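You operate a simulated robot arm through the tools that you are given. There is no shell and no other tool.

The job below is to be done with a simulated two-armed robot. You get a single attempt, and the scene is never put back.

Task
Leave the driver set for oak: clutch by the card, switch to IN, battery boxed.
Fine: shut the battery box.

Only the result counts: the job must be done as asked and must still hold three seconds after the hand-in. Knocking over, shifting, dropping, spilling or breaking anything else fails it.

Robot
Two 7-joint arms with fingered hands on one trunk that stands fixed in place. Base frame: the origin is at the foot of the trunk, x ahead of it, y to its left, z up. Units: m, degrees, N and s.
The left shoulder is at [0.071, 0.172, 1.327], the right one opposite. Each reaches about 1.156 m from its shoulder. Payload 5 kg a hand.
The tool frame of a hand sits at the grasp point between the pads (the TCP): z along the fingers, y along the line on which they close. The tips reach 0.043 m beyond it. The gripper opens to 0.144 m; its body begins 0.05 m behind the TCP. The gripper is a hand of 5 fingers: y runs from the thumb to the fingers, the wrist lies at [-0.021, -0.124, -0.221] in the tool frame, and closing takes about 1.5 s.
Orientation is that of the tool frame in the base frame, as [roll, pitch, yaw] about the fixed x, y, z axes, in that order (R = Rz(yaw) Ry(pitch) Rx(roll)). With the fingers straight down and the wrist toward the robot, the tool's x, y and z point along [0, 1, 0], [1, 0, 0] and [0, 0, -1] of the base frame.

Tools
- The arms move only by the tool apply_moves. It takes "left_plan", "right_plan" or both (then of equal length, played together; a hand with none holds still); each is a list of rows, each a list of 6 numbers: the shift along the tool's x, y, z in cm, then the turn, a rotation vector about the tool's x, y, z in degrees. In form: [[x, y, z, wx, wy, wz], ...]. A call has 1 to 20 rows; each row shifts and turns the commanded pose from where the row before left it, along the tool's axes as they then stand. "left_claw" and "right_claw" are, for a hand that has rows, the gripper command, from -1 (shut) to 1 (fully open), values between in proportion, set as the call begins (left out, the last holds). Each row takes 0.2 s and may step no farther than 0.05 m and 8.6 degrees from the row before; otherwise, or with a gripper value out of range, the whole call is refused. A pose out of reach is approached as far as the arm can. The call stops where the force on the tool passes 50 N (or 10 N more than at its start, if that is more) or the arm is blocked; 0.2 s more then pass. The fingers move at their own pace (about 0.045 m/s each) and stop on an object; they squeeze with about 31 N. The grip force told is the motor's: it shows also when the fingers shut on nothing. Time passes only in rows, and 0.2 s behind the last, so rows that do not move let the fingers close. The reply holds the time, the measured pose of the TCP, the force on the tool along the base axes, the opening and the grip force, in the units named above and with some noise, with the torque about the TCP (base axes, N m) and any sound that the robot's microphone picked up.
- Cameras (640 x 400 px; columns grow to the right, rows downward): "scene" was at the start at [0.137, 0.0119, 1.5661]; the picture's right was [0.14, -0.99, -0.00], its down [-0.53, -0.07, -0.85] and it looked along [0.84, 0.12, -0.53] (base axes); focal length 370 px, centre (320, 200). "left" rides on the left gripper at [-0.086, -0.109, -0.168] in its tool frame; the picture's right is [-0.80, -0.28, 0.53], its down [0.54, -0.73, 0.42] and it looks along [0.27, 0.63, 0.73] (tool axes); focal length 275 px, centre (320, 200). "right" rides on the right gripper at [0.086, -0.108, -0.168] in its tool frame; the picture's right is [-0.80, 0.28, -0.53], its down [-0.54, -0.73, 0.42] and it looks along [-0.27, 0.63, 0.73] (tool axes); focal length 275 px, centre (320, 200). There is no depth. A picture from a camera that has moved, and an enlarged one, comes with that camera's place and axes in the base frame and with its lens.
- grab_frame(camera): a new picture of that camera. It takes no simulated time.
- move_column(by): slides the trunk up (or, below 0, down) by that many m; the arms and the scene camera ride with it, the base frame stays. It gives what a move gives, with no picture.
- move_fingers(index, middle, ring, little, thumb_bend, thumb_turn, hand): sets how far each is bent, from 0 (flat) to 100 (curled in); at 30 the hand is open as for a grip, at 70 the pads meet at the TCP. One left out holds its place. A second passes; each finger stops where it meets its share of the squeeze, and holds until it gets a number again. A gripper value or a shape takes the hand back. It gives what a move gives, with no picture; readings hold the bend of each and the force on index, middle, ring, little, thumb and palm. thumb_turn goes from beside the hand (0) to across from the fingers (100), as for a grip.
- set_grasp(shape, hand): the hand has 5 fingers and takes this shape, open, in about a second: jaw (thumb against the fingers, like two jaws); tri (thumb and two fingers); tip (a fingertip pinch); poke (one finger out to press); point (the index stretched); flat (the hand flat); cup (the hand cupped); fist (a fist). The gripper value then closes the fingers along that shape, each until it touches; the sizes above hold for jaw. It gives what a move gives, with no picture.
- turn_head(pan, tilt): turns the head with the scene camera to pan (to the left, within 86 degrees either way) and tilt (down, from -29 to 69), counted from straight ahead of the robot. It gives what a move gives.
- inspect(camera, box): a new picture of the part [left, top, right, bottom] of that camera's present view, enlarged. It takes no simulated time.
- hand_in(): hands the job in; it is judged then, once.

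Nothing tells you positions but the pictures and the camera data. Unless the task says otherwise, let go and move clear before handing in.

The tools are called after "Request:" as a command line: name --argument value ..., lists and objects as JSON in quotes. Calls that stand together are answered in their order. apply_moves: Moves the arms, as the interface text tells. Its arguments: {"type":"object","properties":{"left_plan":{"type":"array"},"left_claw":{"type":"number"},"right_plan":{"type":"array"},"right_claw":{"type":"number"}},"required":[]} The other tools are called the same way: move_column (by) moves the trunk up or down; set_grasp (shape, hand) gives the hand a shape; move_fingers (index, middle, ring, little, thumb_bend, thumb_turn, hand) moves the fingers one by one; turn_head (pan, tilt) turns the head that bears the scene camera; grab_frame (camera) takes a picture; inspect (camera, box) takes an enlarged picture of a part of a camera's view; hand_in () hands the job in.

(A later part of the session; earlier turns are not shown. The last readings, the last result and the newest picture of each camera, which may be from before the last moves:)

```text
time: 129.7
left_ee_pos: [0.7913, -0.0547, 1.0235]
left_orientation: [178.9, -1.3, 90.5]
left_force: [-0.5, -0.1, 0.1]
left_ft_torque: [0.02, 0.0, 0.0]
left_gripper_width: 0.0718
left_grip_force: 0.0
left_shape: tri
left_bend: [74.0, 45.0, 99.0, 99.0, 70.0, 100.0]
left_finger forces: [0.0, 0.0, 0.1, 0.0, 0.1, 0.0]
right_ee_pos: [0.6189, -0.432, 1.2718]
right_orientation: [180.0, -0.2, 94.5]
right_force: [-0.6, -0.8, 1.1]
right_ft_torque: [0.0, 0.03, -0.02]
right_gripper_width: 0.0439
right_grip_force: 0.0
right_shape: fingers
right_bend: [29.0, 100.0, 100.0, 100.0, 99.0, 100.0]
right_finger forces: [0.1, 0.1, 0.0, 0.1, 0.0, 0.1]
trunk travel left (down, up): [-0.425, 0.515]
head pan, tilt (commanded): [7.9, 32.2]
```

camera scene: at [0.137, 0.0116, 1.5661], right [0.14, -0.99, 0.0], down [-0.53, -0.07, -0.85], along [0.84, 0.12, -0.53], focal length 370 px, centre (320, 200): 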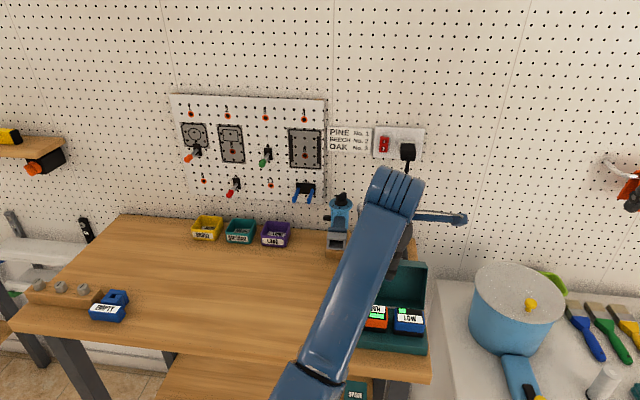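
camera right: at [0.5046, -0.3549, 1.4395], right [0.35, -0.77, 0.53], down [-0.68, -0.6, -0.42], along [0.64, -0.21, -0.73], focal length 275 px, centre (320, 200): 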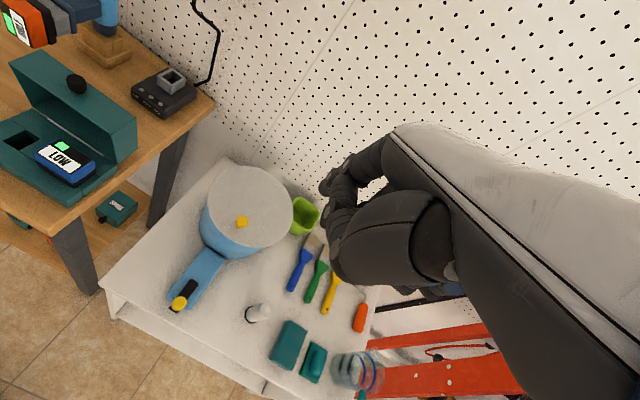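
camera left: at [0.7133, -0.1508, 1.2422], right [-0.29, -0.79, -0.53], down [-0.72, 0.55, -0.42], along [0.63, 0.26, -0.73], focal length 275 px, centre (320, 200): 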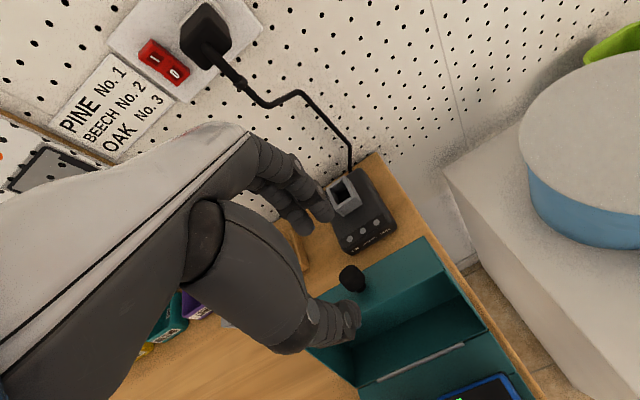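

The left arm is near a limit when reaching across, so I'll withdraw it upward and use the right arm, which reaches this area comfortably.

Request:
apply_moves --left_plan '[[0, 0, -2, 0, 0, 0], [0, 0, -4, 0, 0, 0], [0, 0, -4, 0, 0, 0], [1.5, -1.5, -3.5, 0, 0, 0], [3.5, -2, -2, 0, 0, 0], [4, -2, -1, 0, 0, 0], [4, -2, 0, 0, 0, 0], [4, -2, 0, 0, 0, 0], [4, -2, 0, 0, 0, 0], [4, -2, 0, 0, 0, 0]]'

Request:
grab_frame --camera "scene"

```text
time: 132.1
left_ee_pos: [0.6952, 0.2402, 1.1318]
left_orientation: [179.4, -6.0, 93.6]
left_force: [-0.8, -0.9, -0.4]
left_ft_torque: [0.04, 0.02, 0.02]
left_gripper_width: 0.0717
left_grip_force: 0.0
left_shape: tri
left_bend: [74.0, 45.0, 99.0, 99.0, 70.0, 100.0]
left_finger forces: [0.1, 0.1, 0.0, 0.1, 0.0, 0.1]
left hand out of reach, approached as far as the arm can: row 6, 7, 8, 9, 10
right_ee_pos: [0.6194, -0.4319, 1.2713]
right_orientation: [-179.9, -0.1, 94.6]
right_force: [0.1, -0.1, -0.5]
right_ft_torque: [0.02, -0.02, -0.01]
right_gripper_width: 0.0441
right_grip_force: 0.1
right_shape: fingers
right_bend: [29.0, 100.0, 100.0, 100.0, 99.0, 100.0]
right_finger forces: [0.0, 0.1, 0.1, 0.1, 0.0, 0.0]
trunk travel left (down, up): [-0.425, 0.515]
head pan, tilt (commanded): [7.9, 32.2]
stopped in row 10 (left hand): the arm was blocked; the commanded pose is now the measured one
```

```text
taken
camera scene: at [0.1368, 0.0107, 1.5661], right [0.14, -0.99, 0.0], down [-0.53, -0.07, -0.85], along [0.84, 0.12, -0.53], focal length 370 px, centre (320, 200)
```

scene: 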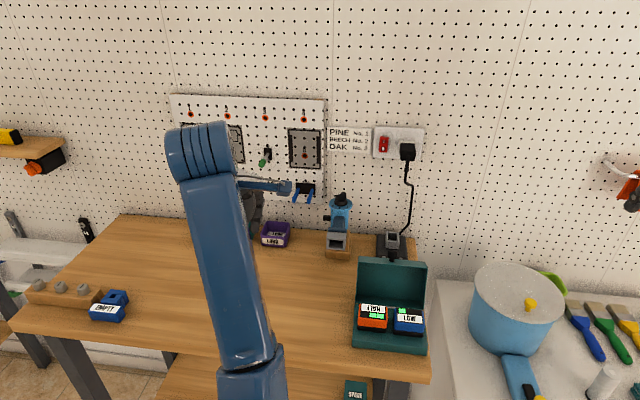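

Request:
apply_moves --left_plan '[[0, 0, -4, 0, 0, 0], [0, 0, -4, 0, 0, 0], [0, 0, -4, 0, 0, 0], [0, 0, -4, 0, 0, 0], [0, 0, -4, 0, 0, 0]]'

Request:
grab_frame --camera "scene"

Request:
inspect --camera "scene" --box '[310, 180, 440, 360]'

```text
time: 133.3
left_ee_pos: [0.7662, 0.242, 1.2772]
left_orientation: [179.5, -5.9, 93.6]
left_force: [-0.2, -0.5, -0.8]
left_ft_torque: [-0.02, -0.01, 0.0]
left_gripper_width: 0.0719
left_grip_force: 0.0
left_shape: tri
left_bend: [74.0, 45.0, 99.0, 99.0, 70.0, 100.0]
left_finger forces: [0.0, 0.0, 0.0, 0.1, 0.0, 0.1]
left hand out of reach, approached as far as the arm can: row 2, 3, 4, 5
right_ee_pos: [0.6186, -0.4319, 1.271]
right_orientation: [-179.8, -0.1, 94.6]
right_force: [-0.7, 0.4, -0.6]
right_ft_torque: [0.06, -0.01, 0.01]
right_gripper_width: 0.0443
right_grip_force: 0.1
right_shape: fingers
right_bend: [29.0, 100.0, 100.0, 100.0, 99.0, 100.0]
right_finger forces: [0.0, 0.1, 0.1, 0.0, 0.1, 0.0]
trunk travel left (down, up): [-0.425, 0.515]
head pan, tilt (commanded): [7.9, 32.2]
```

```text
taken
camera scene: at [0.1368, 0.0105, 1.566], right [0.14, -0.99, 0.0], down [-0.53, -0.07, -0.85], along [0.84, 0.12, -0.53], focal length 370 px, centre (320, 200)
```

scene: 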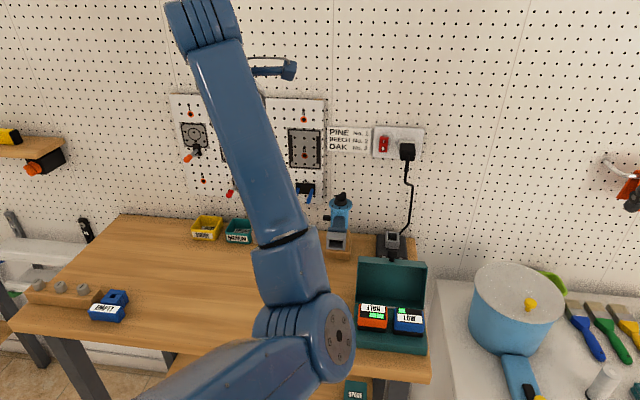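

```text
2.22 times, centred on (375, 270) of scene
camera zoom: at [0.1368, 0.0105, 1.566], right [0.14, -0.99, 0.0], down [-0.53, -0.07, -0.85], along [0.84, 0.12, -0.53], focal length 822 px, centre (198, 44)
```

zoom: 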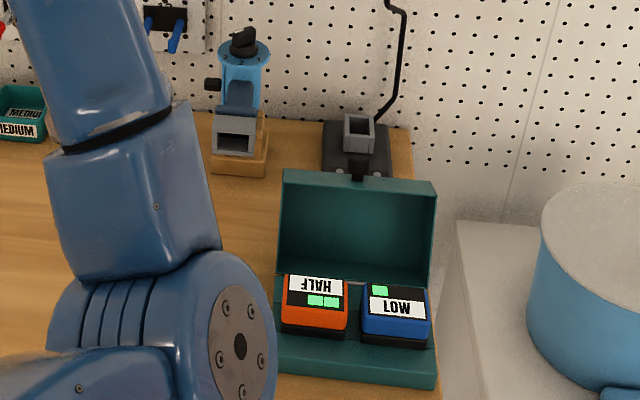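

Request:
apply_moves --left_plan '[[3, 2, -1, 0, 0, 0], [3, 2, -1, 0, 0, 0], [3, 1, -1, 0, 0, 0], [3, 0, -1, 0, 0, 0]]'

Request:
grab_frame --camera "scene"

```text
time: 134.3
left_ee_pos: [0.8077, 0.3598, 1.3258]
left_orientation: [179.6, -5.7, 93.4]
left_force: [-0.3, 1.0, -0.1]
left_ft_torque: [-0.04, 0.01, 0.01]
left_gripper_width: 0.0717
left_grip_force: 0.0
left_shape: tri
left_bend: [74.0, 45.0, 99.0, 99.0, 70.0, 100.0]
left_finger forces: [0.1, 0.0, 0.0, 0.0, 0.1, 0.0]
right_ee_pos: [0.6182, -0.4301, 1.2711]
right_orientation: [-180.0, 0.0, 94.6]
right_force: [-1.0, 1.7, 0.0]
right_ft_torque: [-0.05, -0.01, 0.0]
right_gripper_width: 0.0443
right_grip_force: 0.1
right_shape: fingers
right_bend: [29.0, 100.0, 100.0, 100.0, 99.0, 100.0]
right_finger forces: [0.0, 0.0, 0.0, 0.1, 0.1, 0.0]
trunk travel left (down, up): [-0.425, 0.515]
head pan, tilt (commanded): [7.9, 32.2]
```

```text
taken
camera scene: at [0.1366, 0.0132, 1.5661], right [0.14, -0.99, 0.0], down [-0.53, -0.07, -0.85], along [0.84, 0.12, -0.53], focal length 370 px, centre (320, 200)
```

scene: 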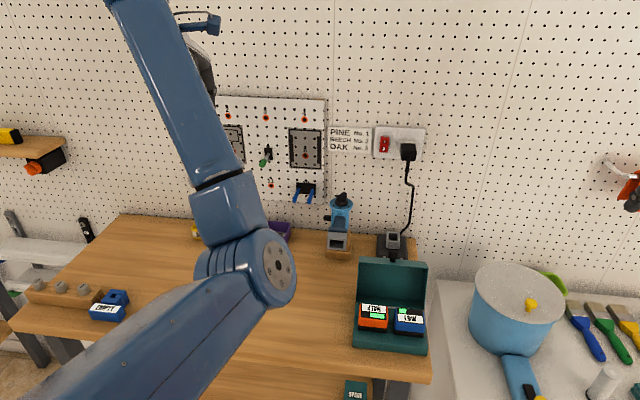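

The left arm is parked clear. I'll open the right hand into the same thumb-and-two-finger shape and bring it over the lid knob.

Request:
set_grasp --hand "right" --shape "tri"

Request:
apply_moves --right_plan '[[0, 0, 0, 0, 0, 4.6], [4.1, 0.2, 0.7, 0, 0, 0], [4.1, 0.2, 0.7, 0, 0, 0], [4.1, 0.2, 0.7, 0, 0, 0], [4.1, 0.2, 0.7, 0, 0, 0], [4.1, 0.2, 0.7, 0, 0, 0], [4.1, 0.2, 0.7, 0, 0, 0], [4.1, 0.2, 0.7, 0, 0, 0], [4.1, 0.2, 0.7, 0, 0, 0], [3.9, 0.2, 0.7, 0, 0, 0]]' --right_claw 0.0

Request:
grab_frame --camera "scene"

Request:
grab_frame --camera "right"

```text
time: 135.2
left_ee_pos: [0.8091, 0.3584, 1.3258]
left_orientation: [179.6, -5.8, 93.6]
left_force: [-0.1, -0.5, 0.0]
left_ft_torque: [0.01, -0.02, 0.0]
left_gripper_width: 0.072
left_grip_force: 0.1
left_shape: tri
left_bend: [74.0, 45.0, 99.0, 99.0, 70.0, 100.0]
left_finger forces: [0.0, 0.1, 0.0, 0.0, 0.0, 0.1]
right_ee_pos: [0.6193, -0.4314, 1.2717]
right_orientation: [-179.8, -0.1, 94.5]
right_force: [0.0, 0.1, -0.6]
right_ft_torque: [0.01, 0.04, 0.02]
right_gripper_width: 0.1437
right_grip_force: 0.0
right_shape: tri
right_bend: [30.0, 30.0, 99.0, 99.0, 30.0, 98.0]
right_finger forces: [0.0, 0.0, 0.0, 0.1, 0.1, 0.1]
trunk travel left (down, up): [-0.425, 0.515]
head pan, tilt (commanded): [7.9, 32.2]
```

```text
time: 137.4
left_ee_pos: [0.8095, 0.3599, 1.3253]
left_orientation: [179.7, -5.7, 93.4]
left_force: [0.1, 1.2, -0.3]
left_ft_torque: [-0.05, 0.01, -0.01]
left_gripper_width: 0.0715
left_grip_force: 0.0
left_shape: tri
left_bend: [74.0, 45.0, 99.0, 99.0, 70.0, 100.0]
left_finger forces: [0.0, 0.0, 0.0, 0.1, 0.0, 0.0]
right_ee_pos: [0.6378, -0.0602, 1.2077]
right_orientation: [-180.0, 0.1, 89.9]
right_force: [0.0, 0.9, -0.1]
right_ft_torque: [-0.03, 0.02, -0.03]
right_gripper_width: 0.0725
right_grip_force: 0.0
right_shape: tri
right_bend: [74.0, 45.0, 99.0, 99.0, 70.0, 100.0]
right_finger forces: [0.1, 0.0, 0.0, 0.0, 0.0, 0.0]
trunk travel left (down, up): [-0.425, 0.515]
head pan, tilt (commanded): [7.9, 32.2]
```

```text
taken
camera scene: at [0.1376, 0.0142, 1.566], right [0.14, -0.99, 0.0], down [-0.53, -0.07, -0.85], along [0.84, 0.12, -0.53], focal length 370 px, centre (320, 200)
```

scene: 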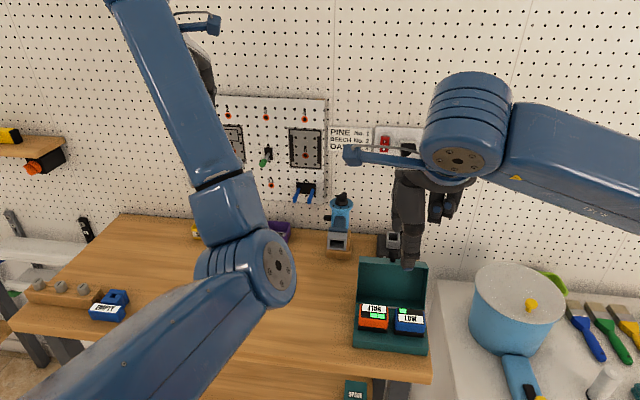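

```text
taken
camera right: at [0.5281, 0.0261, 1.3758], right [0.28, -0.8, 0.53], down [-0.73, -0.54, -0.42], along [0.63, -0.27, -0.73], focal length 275 px, centre (320, 200)
```

right: 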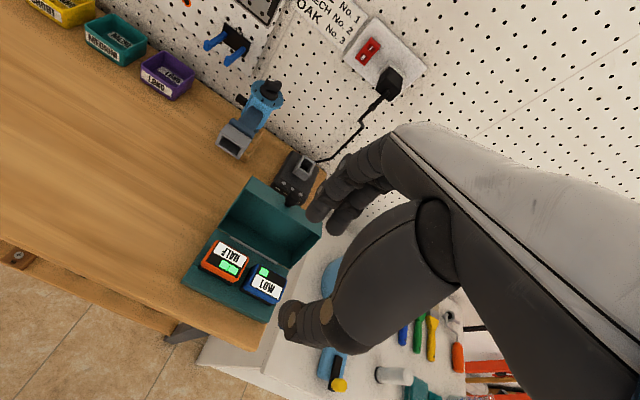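

Request:
apply_moves --right_plan '[[-0.08, 4.35, 0, 0, 0, 0], [-0.08, 4.35, 0, 0, 0, 0], [-0.08, 4.35, 0, 0, 0, 0], [-0.08, 4.35, 0, 0, 0, 0], [0, 0, 4, 0, 0, 0], [0, 0, 4, 0, 0, 0], [0, 0, 3, 0, 0, 0]]'

Request:
inspect --camera "right" --box '[170, 180, 370, 380]'

Request:
inspect --camera "scene" --box '[330, 190, 450, 360]'

```text
time: 139.0
left_ee_pos: [0.8095, 0.3599, 1.3254]
left_orientation: [179.7, -5.7, 93.4]
left_force: [0.6, -0.5, 0.3]
left_ft_torque: [0.02, 0.02, 0.02]
left_gripper_width: 0.0717
left_grip_force: 0.1
left_shape: tri
left_bend: [74.0, 45.0, 99.0, 99.0, 70.0, 100.0]
left_finger forces: [0.0, 0.1, 0.0, 0.0, 0.1, 0.0]
right_ee_pos: [0.8135, -0.0691, 1.0972]
right_orientation: [180.0, 0.0, 90.0]
right_force: [0.3, -0.4, 0.5]
right_ft_torque: [-0.01, 0.04, -0.03]
right_gripper_width: 0.0723
right_grip_force: 0.0
right_shape: tri
right_bend: [74.0, 45.0, 99.0, 99.0, 70.0, 100.0]
right_finger forces: [0.0, 0.0, 0.0, 0.1, 0.0, 0.1]
trunk travel left (down, up): [-0.425, 0.515]
head pan, tilt (commanded): [7.9, 32.2]
```

```text
2.00 times, centred on (270, 280) of right
camera zoom: at [0.7045, 0.0186, 1.2655], right [0.28, -0.8, 0.53], down [-0.73, -0.54, -0.42], along [0.63, -0.27, -0.73], focal length 551 px, centre (420, 40)
```

zoom: 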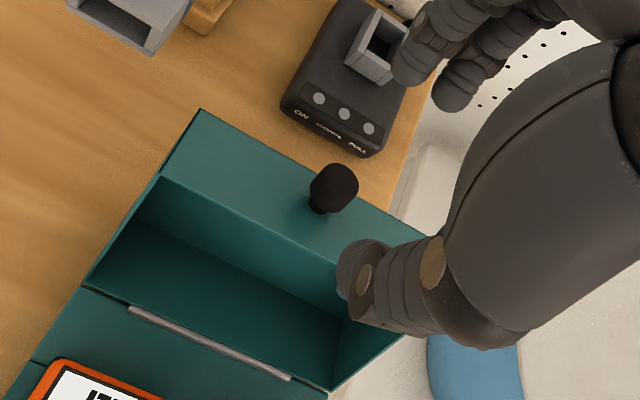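

```text
2.35 times, centred on (390, 275) of scene
camera zoom: at [0.138, 0.012, 1.5661], right [0.14, -0.99, 0.0], down [-0.53, -0.07, -0.85], along [0.84, 0.12, -0.53], focal length 871 px, centre (155, 24)
```

zoom: 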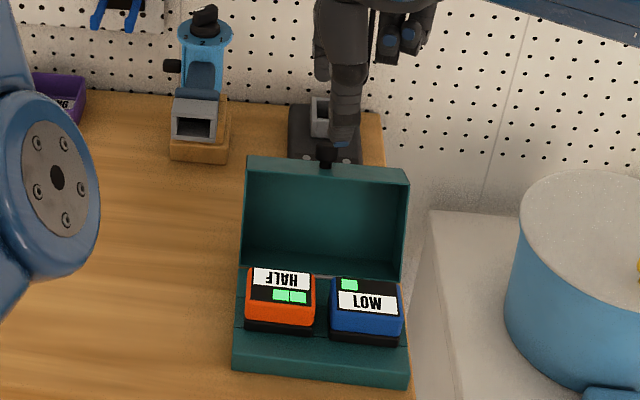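

Request:
apply_moves --right_plan '[[0.3, -0.1, 2.4, 0, 0, 0], [0, 0, 2.4, 0, 0, 0], [0, 0, 2.3, 0, 0, 0], [0, 0, 0, 0, 0, 0]]'

Request:
inspect --camera "right" --box '[170, 180, 370, 380]'

```text
time: 140.0
left_ee_pos: [0.8094, 0.3587, 1.3256]
left_orientation: [179.5, -5.9, 93.5]
left_force: [-0.1, -0.5, -0.4]
left_ft_torque: [0.01, -0.03, 0.02]
left_gripper_width: 0.0718
left_grip_force: 0.1
left_shape: tri
left_bend: [74.0, 45.0, 99.0, 99.0, 70.0, 100.0]
left_finger forces: [0.0, 0.0, 0.0, 0.1, 0.0, 0.1]
right_ee_pos: [0.8095, -0.0648, 1.0266]
right_orientation: [-179.9, 0.0, 90.0]
right_force: [0.6, -0.9, -0.5]
right_ft_torque: [-0.01, -0.03, -0.01]
right_gripper_width: 0.0721
right_grip_force: 0.1
right_shape: tri
right_bend: [74.0, 45.0, 99.0, 99.0, 70.0, 100.0]
right_finger forces: [0.1, 0.0, 0.0, 0.0, 0.0, 0.1]
trunk travel left (down, up): [-0.425, 0.515]
head pan, tilt (commanded): [7.9, 32.2]
```

```text
2.00 times, centred on (270, 280) of right
camera zoom: at [0.7013, 0.0228, 1.1956], right [0.28, -0.8, 0.53], down [-0.73, -0.54, -0.42], along [0.63, -0.27, -0.73], focal length 551 px, centre (420, 40)
```

zoom: 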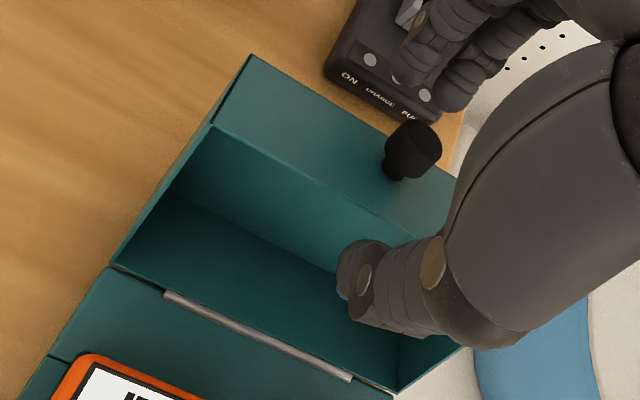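

The knob is caged between thumb and fingers. Pulling toward me in small steps now.

Request:
apply_moves --right_plan '[[0, -0.6, 0, 0, 0, 0], [0, -0.6, 0, 0, 0, 0], [0, -0.6, 0, 0, 0, 0], [0, 0, 0, 0, 0, 0]]'

Request:
inspect --camera "right" --box '[170, 180, 370, 380]'

```text
time: 141.0
left_ee_pos: [0.8081, 0.3587, 1.3259]
left_orientation: [179.6, -5.9, 93.6]
left_force: [-0.1, -0.2, 0.5]
left_ft_torque: [0.01, -0.02, -0.04]
left_gripper_width: 0.072
left_grip_force: 0.0
left_shape: tri
left_bend: [74.0, 45.0, 99.0, 99.0, 70.0, 100.0]
left_finger forces: [0.0, 0.1, 0.0, 0.0, 0.0, 0.1]
right_ee_pos: [0.7915, -0.0643, 1.0285]
right_orientation: [-179.9, 0.1, 89.9]
right_force: [0.4, 0.0, 0.6]
right_ft_torque: [0.0, 0.01, 0.0]
right_gripper_width: 0.0722
right_grip_force: 0.1
right_shape: tri
right_bend: [74.0, 45.0, 99.0, 99.0, 70.0, 100.0]
right_finger forces: [0.0, 0.0, 0.0, 0.0, 0.0, 0.0]
trunk travel left (down, up): [-0.425, 0.515]
head pan, tilt (commanded): [7.9, 32.2]
```

```text
2.00 times, centred on (270, 280) of right
camera zoom: at [0.6835, 0.0225, 1.1961], right [0.28, -0.8, 0.53], down [-0.73, -0.54, -0.42], along [0.63, -0.27, -0.73], focal length 551 px, centre (420, 40)
```

zoom: 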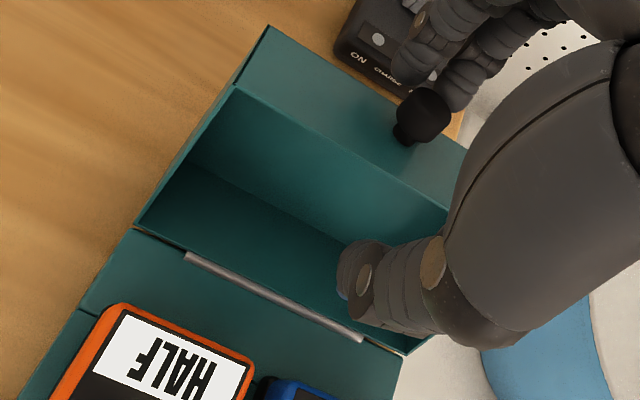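

Request:
apply_moves --right_plan '[[0, -0.5, 0, 0, 0, 0], [0, -0.5, 0, 0, 0, 0], [0, 0, 0, 0, 0, 0]]'

Request:
inspect --camera "right" --box '[170, 180, 370, 380]'

```text
time: 141.8
left_ee_pos: [0.8092, 0.3588, 1.3256]
left_orientation: [179.6, -5.8, 93.6]
left_force: [-0.3, 0.5, -0.9]
left_ft_torque: [-0.03, 0.02, -0.03]
left_gripper_width: 0.0719
left_grip_force: 0.2
left_shape: tri
left_bend: [74.0, 45.0, 99.0, 99.0, 70.0, 100.0]
left_finger forces: [0.0, 0.0, 0.0, 0.1, 0.0, 0.0]
right_ee_pos: [0.7816, -0.0633, 1.0282]
right_orientation: [-179.8, 0.0, 90.1]
right_force: [0.4, -0.3, 0.1]
right_ft_torque: [0.02, -0.04, 0.01]
right_gripper_width: 0.0724
right_grip_force: 0.1
right_shape: tri
right_bend: [74.0, 45.0, 99.0, 99.0, 70.0, 100.0]
right_finger forces: [0.2, 0.1, 0.0, 0.0, 0.1, 0.0]
trunk travel left (down, up): [-0.425, 0.515]
head pan, tilt (commanded): [7.9, 32.2]
```

```text
2.00 times, centred on (270, 280) of right
camera zoom: at [0.6734, 0.0227, 1.1958], right [0.28, -0.8, 0.53], down [-0.73, -0.54, -0.42], along [0.63, -0.27, -0.73], focal length 551 px, centre (420, 40)
```

zoom: 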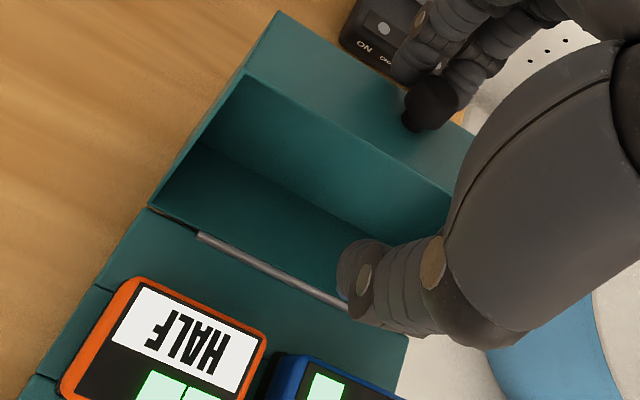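

Request:
apply_moves --right_plan '[[0, -0.5, 0, 0, 0, 0], [0, -0.5, 0, 0, 0, 0], [0, 0, 0, 0, 0, 0]]'

Request:
inspect --camera "right" --box '[170, 180, 370, 380]'

Request:
inspect --camera "scene" --box '[330, 190, 450, 360]'

```text
time: 142.6
left_ee_pos: [0.8081, 0.3591, 1.3259]
left_orientation: [179.6, -5.7, 93.5]
left_force: [-0.2, 0.0, 0.0]
left_ft_torque: [-0.02, 0.01, -0.01]
left_gripper_width: 0.0718
left_grip_force: 0.2
left_shape: tri
left_bend: [74.0, 45.0, 99.0, 99.0, 70.0, 100.0]
left_finger forces: [0.0, 0.0, 0.0, 0.0, 0.1, 0.1]
right_ee_pos: [0.7716, -0.0641, 1.029]
right_orientation: [180.0, -0.1, 90.1]
right_force: [4.2, -0.4, 5.0]
right_ft_torque: [-0.08, -0.41, -0.02]
right_gripper_width: 0.074
right_grip_force: 0.0
right_shape: tri
right_bend: [74.0, 43.0, 99.0, 99.0, 70.0, 100.0]
right_finger forces: [1.7, 4.9, 0.0, 0.0, 0.1, 0.0]
trunk travel left (down, up): [-0.425, 0.515]
head pan, tilt (commanded): [7.9, 32.2]
```

```text
2.00 times, centred on (270, 280) of right
camera zoom: at [0.6631, 0.0229, 1.197], right [0.28, -0.8, 0.53], down [-0.73, -0.54, -0.42], along [0.63, -0.27, -0.73], focal length 551 px, centre (420, 40)
```

zoom: 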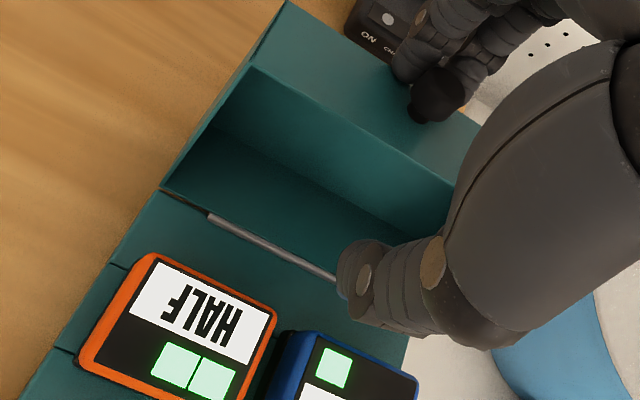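

```text
2.35 times, centred on (390, 275) of scene
camera zoom: at [0.1371, 0.012, 1.5662], right [0.14, -0.99, 0.0], down [-0.53, -0.07, -0.85], along [0.84, 0.12, -0.53], focal length 871 px, centre (155, 24)
```

zoom: 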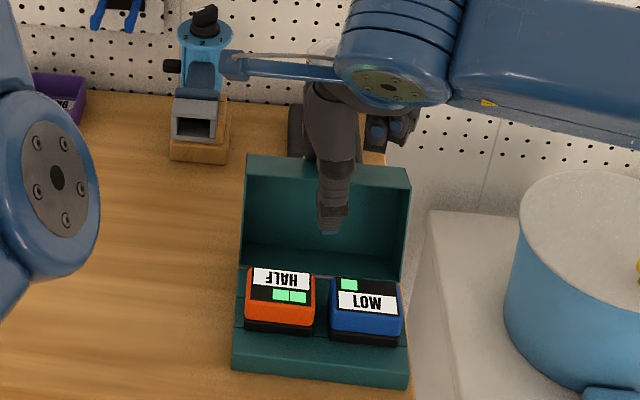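

Pushing with the splayed fingers presses the lid down too much, so I'll grip the knob properly instead. I'll back off, tilt the right hand in line with the leaning knob, and approach along its axis.

Request:
apply_moves --right_plan '[[0, 1.0, -1.0, 0, 0, 0], [0, 2.0, -2.5, 0, 0, 0], [0, 3, -2.0, 0, 0, 0], [0, 3, -0.5, 0, 0, 0], [0, 0, 0, 7.25, 0, 0], [0, 0, 0, 7.25, 0, 0], [0, 0, 0, 7.25, 0, 0], [0, 0, 0, 7.25, 0, 0]]' --right_claw -0.15

Request:
inspect --camera "right" --box '[170, 180, 370, 380]'

Request:
grab_frame --camera "scene"

```text
time: 144.4
left_ee_pos: [0.8089, 0.359, 1.3256]
left_orientation: [179.6, -5.8, 93.5]
left_force: [-0.5, 0.0, -0.3]
left_ft_torque: [-0.03, -0.01, 0.0]
left_gripper_width: 0.0715
left_grip_force: 0.0
left_shape: tri
left_bend: [74.0, 45.0, 99.0, 99.0, 70.0, 100.0]
left_finger forces: [0.0, 0.0, 0.0, 0.1, 0.0, 0.0]
right_ee_pos: [0.8622, -0.0642, 1.0872]
right_orientation: [-150.9, 0.0, 90.1]
right_force: [0.6, -0.2, -0.1]
right_ft_torque: [0.0, 0.01, 0.04]
right_gripper_width: 0.0612
right_grip_force: 0.0
right_shape: tri
right_bend: [74.0, 48.0, 99.0, 99.0, 72.0, 100.0]
right_finger forces: [0.1, 0.0, 0.0, 0.1, 0.1, 0.1]
trunk travel left (down, up): [-0.425, 0.515]
head pan, tilt (commanded): [7.9, 32.2]
```

```text
2.00 times, centred on (270, 280) of right
camera zoom: at [0.849, 0.0225, 1.2865], right [0.51, -0.8, 0.33], down [-0.84, -0.54, -0.02], along [0.19, -0.27, -0.94], focal length 551 px, centre (420, 40)
```

zoom: 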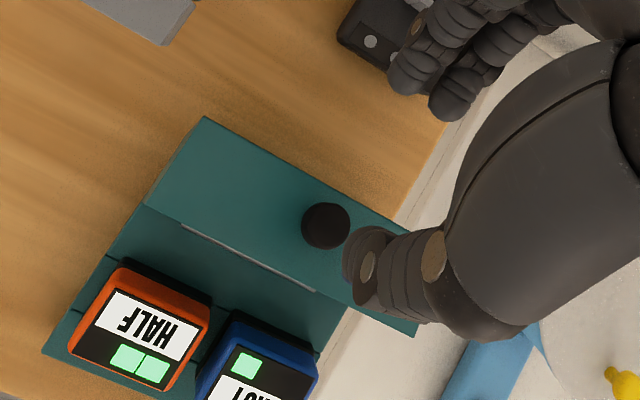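

```text
taken
camera scene: at [0.1378, 0.013, 1.566], right [0.14, -0.99, 0.0], down [-0.53, -0.07, -0.85], along [0.84, 0.12, -0.53], focal length 370 px, centre (320, 200)
```

scene: 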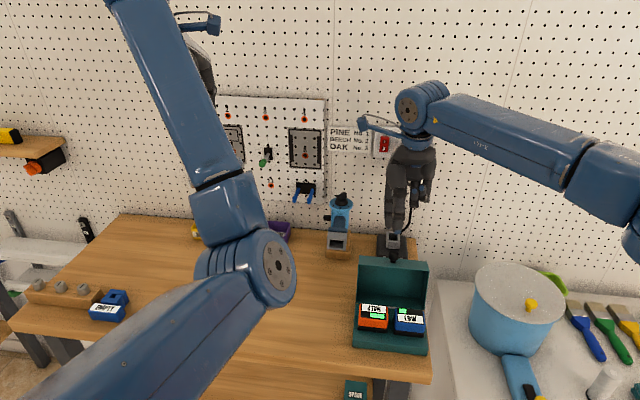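

Request:
inspect --camera "scene" --box '[340, 230, 440, 360]'

Request:
inspect --camera "right" --box '[170, 210, 370, 400]'

```text
3.08 times, centred on (390, 295) of scene
camera zoom: at [0.1378, 0.013, 1.566], right [0.14, -0.99, 0.0], down [-0.53, -0.07, -0.85], along [0.84, 0.12, -0.53], focal length 1139 px, centre (105, -92)
```

zoom: 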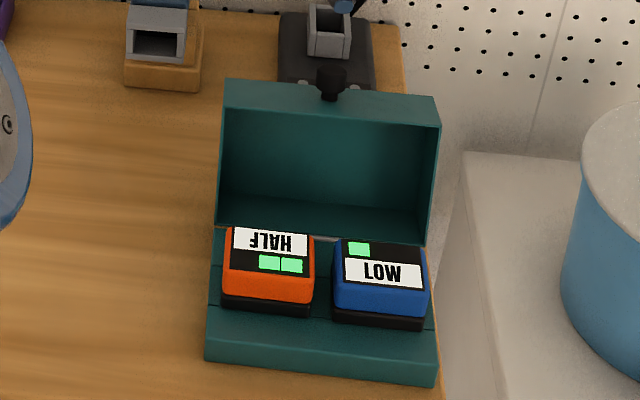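

```text
2.11 times, centred on (270, 305) of right
camera zoom: at [0.849, 0.0225, 1.2865], right [0.51, -0.8, 0.33], down [-0.84, -0.54, -0.02], along [0.19, -0.27, -0.94], focal length 580 px, centre (425, -21)
```

zoom: 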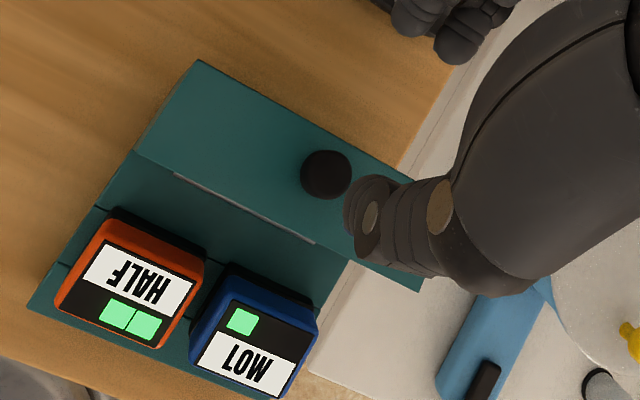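

The lid has actually come forward to about 106°. I'll match the hand's tilt to that, move in along the knob's axis, then pinch it.

Request:
apply_moves --right_plan '[[0, 0, 0, -6.5, 0, 0], [0, 0, 0, -6.5, 0, 0], [0.05, -1.9, 0.75, 0, 0, 0], [0.05, -1.88, 0.75, 0, 0, 0], [0, 0, 1.5, 0, 0, 0], [0, 0, 1.5, 0, 0, 0], [0, 0, 0, 0, 0, 0]]'

Request:
inspect --camera "right" --box '[220, 180, 370, 330]'

Request:
inspect --camera "scene" --box '[340, 210, 440, 340]'

```text
time: 146.0
left_ee_pos: [0.8085, 0.3591, 1.3274]
left_orientation: [179.7, -5.9, 93.5]
left_force: [-0.3, 0.7, 0.3]
left_ft_torque: [0.02, 0.04, 0.01]
left_gripper_width: 0.0718
left_grip_force: 0.1
left_shape: tri
left_bend: [74.0, 45.0, 99.0, 99.0, 70.0, 100.0]
left_finger forces: [0.1, 0.0, 0.0, 0.0, 0.0, 0.0]
right_ee_pos: [0.8129, -0.0632, 1.0531]
right_orientation: [-163.9, 0.0, 90.0]
right_force: [-0.2, 0.5, 0.0]
right_ft_torque: [-0.03, -0.01, 0.01]
right_gripper_width: 0.0616
right_grip_force: 0.1
right_shape: tri
right_bend: [74.0, 48.0, 99.0, 99.0, 72.0, 100.0]
right_finger forces: [0.1, 0.0, 0.0, 0.1, 0.0, 0.0]
trunk travel left (down, up): [-0.425, 0.515]
head pan, tilt (commanded): [7.9, 32.2]
```

```text
2.67 times, centred on (295, 255) of right
camera zoom: at [0.7549, 0.023, 1.246], right [0.42, -0.8, 0.43], down [-0.81, -0.54, -0.21], along [0.4, -0.27, -0.88], focal length 734 px, centre (387, 53)
```

zoom: 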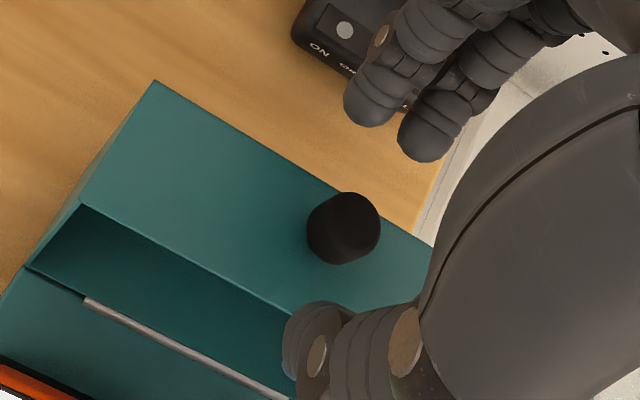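

```text
3.08 times, centred on (390, 275) of scene
camera zoom: at [0.1365, 0.0119, 1.5662], right [0.14, -0.99, 0.0], down [-0.53, -0.07, -0.85], along [0.84, 0.12, -0.53], focal length 1139 px, centre (105, -31)
```

zoom: 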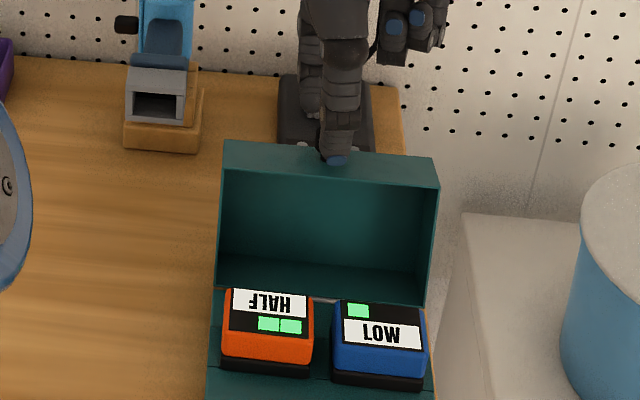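

Request:
apply_moves --right_plan '[[-0.1, -0.2, 0.8, 0, 0, 0], [0, 0, 0.8, 0, 0, 0], [0, 0, 0, 0, 0, 0]]'

Request:
apply_moves --right_plan '[[0, 0, 0, 0, 0, 0], [0, 0, 0, 0, 0, 0], [0, 0, 0, 0, 0, 0]]' --right_claw -0.6

Request:
inspect --camera "right" --box '[220, 180, 370, 330]'

Request:
inspect --camera "scene" --box '[340, 210, 440, 340]'

```text
time: 146.8
left_ee_pos: [0.8076, 0.3587, 1.325]
left_orientation: [179.6, -5.8, 93.5]
left_force: [-0.6, -0.2, 0.2]
left_ft_torque: [0.02, 0.01, 0.0]
left_gripper_width: 0.0719
left_grip_force: 0.0
left_shape: tri
left_bend: [74.0, 45.0, 99.0, 99.0, 70.0, 100.0]
left_finger forces: [0.0, 0.1, 0.0, 0.0, 0.1, 0.0]
right_ee_pos: [0.807, -0.0657, 1.0395]
right_orientation: [-164.0, 0.0, 89.9]
right_force: [-0.5, 0.5, 0.3]
right_ft_torque: [-0.02, 0.0, -0.01]
right_gripper_width: 0.0615
right_grip_force: 0.0
right_shape: tri
right_bend: [74.0, 48.0, 99.0, 99.0, 72.0, 100.0]
right_finger forces: [0.0, 0.0, 0.0, 0.0, 0.0, 0.0]
trunk travel left (down, up): [-0.425, 0.515]
head pan, tilt (commanded): [7.9, 32.2]
```

```text
time: 147.6
left_ee_pos: [0.8074, 0.3585, 1.3262]
left_orientation: [179.7, -5.9, 93.4]
left_force: [0.2, -1.3, 0.4]
left_ft_torque: [-0.01, 0.0, 0.02]
left_gripper_width: 0.0716
left_grip_force: 0.1
left_shape: tri
left_bend: [74.0, 45.0, 99.0, 99.0, 70.0, 100.0]
left_finger forces: [0.0, 0.0, 0.1, 0.0, 0.0, 0.0]
right_ee_pos: [0.8066, -0.0647, 1.0397]
right_orientation: [-163.9, 0.1, 90.0]
right_force: [1.2, -0.3, 0.2]
right_ft_torque: [0.02, 0.0, -0.01]
right_gripper_width: 0.029
right_grip_force: 0.1
right_shape: tri
right_bend: [73.0, 59.0, 99.0, 99.0, 74.0, 100.0]
right_finger forces: [0.0, 0.0, 0.0, 0.0, 0.1, 0.1]
trunk travel left (down, up): [-0.425, 0.515]
head pan, tilt (commanded): [7.9, 32.2]
```

```text
2.67 times, centred on (295, 255) of right
camera zoom: at [0.7488, 0.0219, 1.2311], right [0.42, -0.8, 0.43], down [-0.81, -0.54, -0.21], along [0.4, -0.27, -0.88], focal length 734 px, centre (387, 53)
```

zoom: 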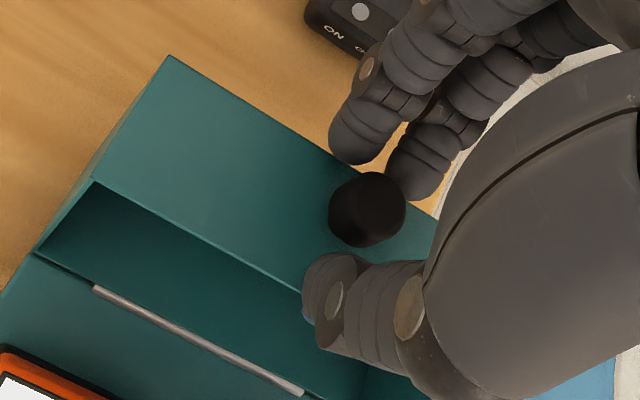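

```text
3.08 times, centred on (390, 275) of scene
camera zoom: at [0.137, 0.0119, 1.5661], right [0.14, -0.99, 0.0], down [-0.53, -0.07, -0.85], along [0.84, 0.12, -0.53], focal length 1139 px, centre (105, -31)
```

zoom: 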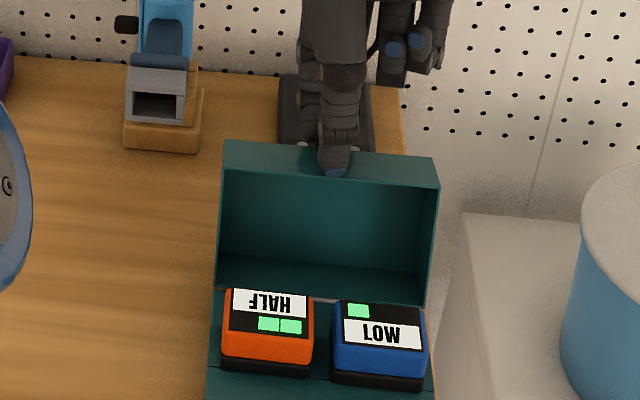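

Request:
apply_moves --right_plan '[[0, 0, 0, 0, 0, 0], [0, 0, 0, 0, 0, 0], [0, 0, 0, 0, 0, 0]]' --right_claw -1

Request:
inspect --camera "right" --box '[220, 180, 370, 330]'

```text
time: 148.4
left_ee_pos: [0.8073, 0.359, 1.3268]
left_orientation: [179.6, -5.8, 93.5]
left_force: [0.2, 0.5, -0.4]
left_ft_torque: [-0.01, 0.01, -0.01]
left_gripper_width: 0.0718
left_grip_force: 0.0
left_shape: tri
left_bend: [74.0, 45.0, 99.0, 99.0, 70.0, 100.0]
left_finger forces: [0.1, 0.0, 0.0, 0.0, 0.0, 0.0]
right_ee_pos: [0.8067, -0.0641, 1.0391]
right_orientation: [-163.9, 0.1, 90.0]
right_force: [-1.0, 0.1, -1.5]
right_ft_torque: [-0.03, -0.04, 0.01]
right_gripper_width: 0.0148
right_grip_force: 30.9
right_shape: tri
right_bend: [72.0, 64.0, 100.0, 100.0, 73.0, 100.0]
right_finger forces: [13.8, 12.8, 0.0, 0.0, 27.1, 0.1]
trunk travel left (down, up): [-0.425, 0.515]
head pan, tilt (commanded): [7.9, 32.2]
```

```text
2.67 times, centred on (295, 255) of right
camera zoom: at [0.7489, 0.022, 1.2308], right [0.42, -0.8, 0.43], down [-0.81, -0.54, -0.21], along [0.4, -0.27, -0.88], focal length 734 px, centre (387, 53)
```

zoom: 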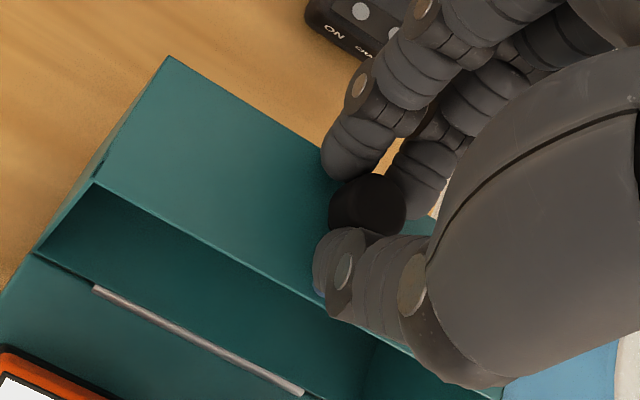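

The knob is gripped with balanced force. I'll swing the lid closed by rotating the hand rigidly about the hinge, starting with 12° and checking forces.

Request:
apply_moves --right_plan '[[0, -1.029, -0.162, -4, 0, 0], [0, -1.029, -0.162, -4, 0, 0], [0, -1.029, -0.162, -4, 0, 0], [0, 0, 0, 0, 0, 0]]'

Request:
inspect --camera "scene" --box '[340, 210, 440, 340]'

```text
time: 149.4
left_ee_pos: [0.8088, 0.3596, 1.3256]
left_orientation: [179.6, -5.8, 93.5]
left_force: [-0.5, 0.1, -0.2]
left_ft_torque: [-0.02, -0.01, -0.05]
left_gripper_width: 0.0719
left_grip_force: 0.1
left_shape: tri
left_bend: [74.0, 45.0, 99.0, 99.0, 70.0, 100.0]
left_finger forces: [0.0, 0.1, 0.0, 0.0, 0.1, 0.1]
right_ee_pos: [0.777, -0.0653, 1.0496]
right_orientation: [-175.8, -0.1, 90.1]
right_force: [-1.1, 2.0, -6.6]
right_ft_torque: [0.05, -0.02, -0.04]
right_gripper_width: 0.0152
right_grip_force: 30.6
right_shape: tri
right_bend: [72.0, 64.0, 100.0, 100.0, 73.0, 100.0]
right_finger forces: [13.7, 12.3, 0.0, 0.0, 27.3, 0.1]
trunk travel left (down, up): [-0.425, 0.515]
head pan, tilt (commanded): [7.9, 32.2]
```

```text
3.08 times, centred on (390, 275) of scene
camera zoom: at [0.1378, 0.0123, 1.566], right [0.14, -0.99, 0.0], down [-0.53, -0.07, -0.85], along [0.84, 0.12, -0.53], focal length 1139 px, centre (105, -31)
```

zoom: 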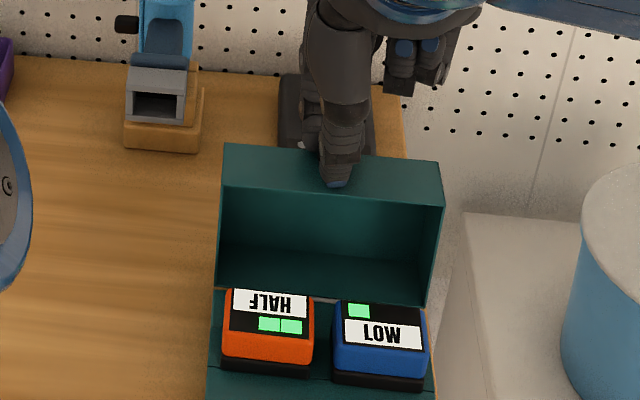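

Request:
apply_moves --right_plan '[[0.02, -1.0, -0.1, -4, 0, 0], [0.02, -1.0, -0.1, -4, 0, 0], [0, -1.02, -0.13, -4, 0, 0], [0, 0, 0, 0, 0, 0]]'

```text
time: 150.4
left_ee_pos: [0.8093, 0.3581, 1.3256]
left_orientation: [179.6, -5.9, 93.5]
left_force: [-0.3, 0.4, 0.0]
left_ft_torque: [-0.03, 0.0, -0.01]
left_gripper_width: 0.0716
left_grip_force: 0.1
left_shape: tri
left_bend: [74.0, 45.0, 99.0, 99.0, 70.0, 100.0]
left_finger forces: [0.1, 0.0, 0.0, 0.1, 0.0, 0.1]
right_ee_pos: [0.747, -0.0644, 1.0543]
right_orientation: [171.8, -0.1, 89.9]
right_force: [0.1, -1.9, 2.5]
right_ft_torque: [-0.06, 0.0, -0.03]
right_gripper_width: 0.0149
right_grip_force: 30.9
right_shape: tri
right_bend: [72.0, 64.0, 100.0, 100.0, 73.0, 100.0]
right_finger forces: [14.3, 14.3, 0.0, 0.0, 27.9, 0.1]
trunk travel left (down, up): [-0.425, 0.515]
head pan, tilt (commanded): [7.9, 32.2]
```

Request:
apply_moves --right_plan '[[-0.02, -1.02, -0.17, -4, 0, 0], [0, -1.02, -0.17, -4, 0, 0], [0, -1.02, -0.16, -4, 0, 0], [0, 0, 0, 0, 0, 0]]'

Request:
inspect --camera "scene" --box '[340, 210, 440, 340]'

```text
time: 151.4
left_ee_pos: [0.8093, 0.3583, 1.3256]
left_orientation: [179.6, -5.9, 93.5]
left_force: [-0.3, -0.3, 0.4]
left_ft_torque: [0.01, 0.01, 0.03]
left_gripper_width: 0.0716
left_grip_force: 0.1
left_shape: tri
left_bend: [74.0, 45.0, 99.0, 99.0, 70.0, 100.0]
left_finger forces: [0.0, 0.1, 0.0, 0.0, 0.0, 0.0]
right_ee_pos: [0.7169, -0.0648, 1.0521]
right_orientation: [160.1, -0.1, 90.1]
right_force: [0.7, -3.8, -1.3]
right_ft_torque: [-0.06, -0.03, -0.06]
right_gripper_width: 0.0149
right_grip_force: 30.4
right_shape: tri
right_bend: [72.0, 64.0, 100.0, 100.0, 73.0, 100.0]
right_finger forces: [13.7, 14.6, 0.0, 0.1, 28.1, 0.1]
trunk travel left (down, up): [-0.425, 0.515]
head pan, tilt (commanded): [7.9, 32.2]
```

```text
3.08 times, centred on (390, 275) of scene
camera zoom: at [0.1376, 0.0115, 1.566], right [0.14, -0.99, 0.0], down [-0.53, -0.07, -0.85], along [0.84, 0.12, -0.53], focal length 1139 px, centre (105, -31)
```

zoom: 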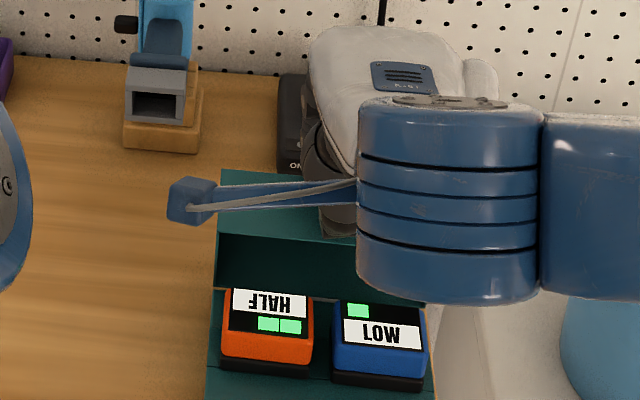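

Request:
apply_moves --right_plan '[[-0.04, -1.02, -0.16, -4, 0, 0], [-0.02, -1.02, -0.16, -4, 0, 0], [0, -1.02, -0.16, -4, 0, 0], [0, -1.02, -0.16, -4, 0, 0], [0, 0, 0, 0, 0, 0]]'

Request:
inspect --camera "scene" --box '[310, 210, 450, 360]'

Request:
inspect --camera "right" --box '[170, 180, 370, 380]'

```text
time: 152.6
left_ee_pos: [0.81, 0.3516, 1.3279]
left_orientation: [179.6, -6.0, 93.3]
left_force: [0.7, -2.8, -0.3]
left_ft_torque: [0.15, 0.06, 0.02]
left_gripper_width: 0.072
left_grip_force: 0.1
left_shape: tri
left_bend: [74.0, 45.0, 99.0, 99.0, 70.0, 100.0]
left_finger forces: [0.0, 0.1, 0.0, 0.0, 0.0, 0.0]
right_ee_pos: [0.6737, -0.041, 1.0388]
right_orientation: [147.6, -1.2, 91.1]
right_force: [-0.4, 3.2, 1.4]
right_ft_torque: [0.2, -0.03, 0.17]
right_gripper_width: 0.0115
right_grip_force: 30.7
right_shape: tri
right_bend: [73.0, 72.0, 100.0, 100.0, 77.0, 100.0]
right_finger forces: [0.1, 2.5, 0.1, 0.0, 0.0, 0.1]
right hand out of reach, approached as far as the arm can: row 2, 3
trunk travel left (down, up): [-0.425, 0.515]
head pan, tilt (commanded): [7.9, 32.2]
```

```text
2.67 times, centred on (380, 285) of scene
camera zoom: at [0.1376, 0.0072, 1.5661], right [0.14, -0.99, 0.0], down [-0.53, -0.07, -0.85], along [0.84, 0.12, -0.53], focal length 987 px, centre (160, -27)
```

zoom: 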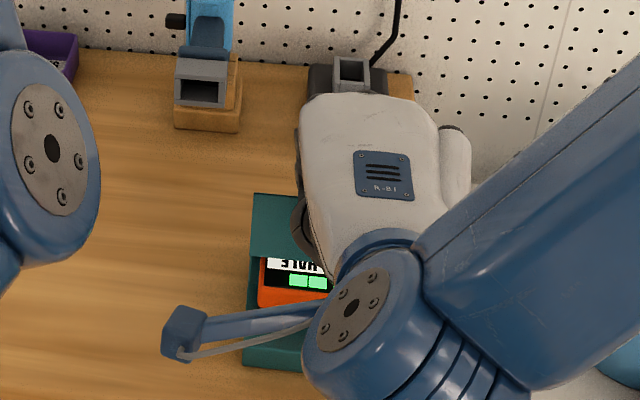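

```text
2.00 times, centred on (270, 280) of right
camera zoom: at [0.4913, 0.0399, 1.1233], right [-0.03, -0.81, 0.59], down [-0.38, -0.54, -0.76], along [0.93, -0.24, -0.29], focal length 551 px, centre (420, 40)
```

zoom: 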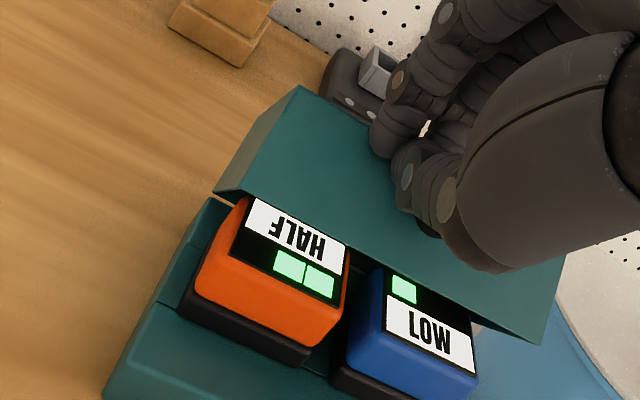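

The hand slipped off the knob as the arm shifted, but the lid is staying partway closed. I'll open the fingers and lift the right hand clear, then look.

Request:
apply_moves --right_plan '[[0, 0, -1.0, 0, 0, 0], [0, 1.3, -2.1, 0, 0, 0], [0, 2.1, -3.4, 0, 0, 0], [0, 2.1, -3.4, 0, 0, 0]]' --right_claw -0.5

Request:
grab_frame --camera "scene"

Request:
grab_frame --camera "right"

```text
time: 153.6
left_ee_pos: [0.8077, 0.3593, 1.3274]
left_orientation: [179.7, -5.9, 93.6]
left_force: [0.2, 0.0, -0.6]
left_ft_torque: [0.01, -0.08, -0.03]
left_gripper_width: 0.0719
left_grip_force: 0.0
left_shape: tri
left_bend: [74.0, 45.0, 99.0, 99.0, 70.0, 100.0]
left_finger forces: [0.0, 0.0, 0.1, 0.0, 0.0, 0.1]
right_ee_pos: [0.6684, -0.0394, 1.1522]
right_orientation: [147.6, -1.0, 91.3]
right_force: [-0.6, 1.3, 0.6]
right_ft_torque: [-0.01, -0.01, -0.04]
right_gripper_width: 0.0359
right_grip_force: 0.1
right_shape: tri
right_bend: [74.0, 56.0, 99.0, 99.0, 74.0, 100.0]
right_finger forces: [0.0, 0.0, 0.0, 0.0, 0.1, 0.0]
trunk travel left (down, up): [-0.425, 0.515]
head pan, tilt (commanded): [7.9, 32.2]
```

```text
taken
camera scene: at [0.1357, 0.0119, 1.5662], right [0.14, -0.99, 0.0], down [-0.53, -0.07, -0.85], along [0.84, 0.12, -0.53], focal length 370 px, centre (320, 200)
```

scene: 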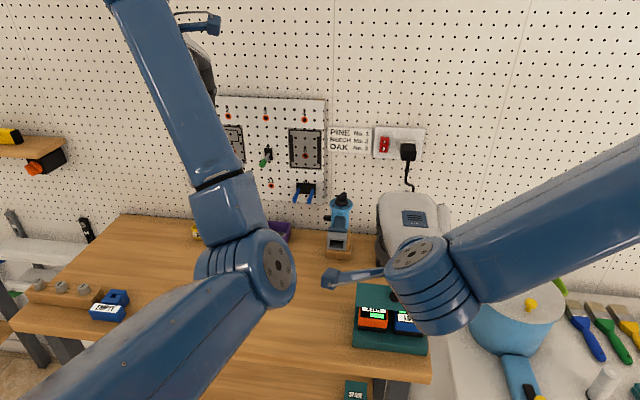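

```text
taken
camera right: at [0.4839, 0.0421, 1.2381], right [-0.03, -0.81, 0.59], down [-0.37, -0.54, -0.75], along [0.93, -0.24, -0.29], focal length 275 px, centre (320, 200)
```

right: 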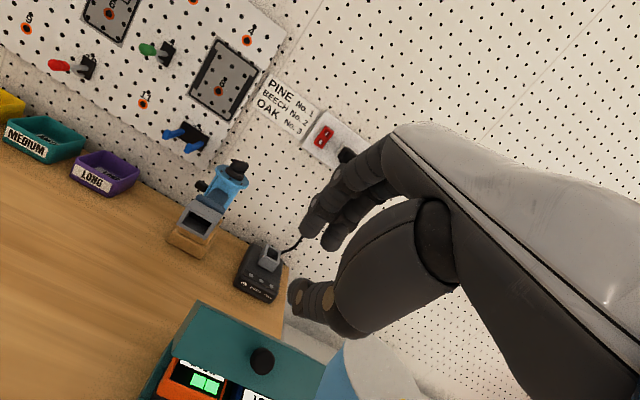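

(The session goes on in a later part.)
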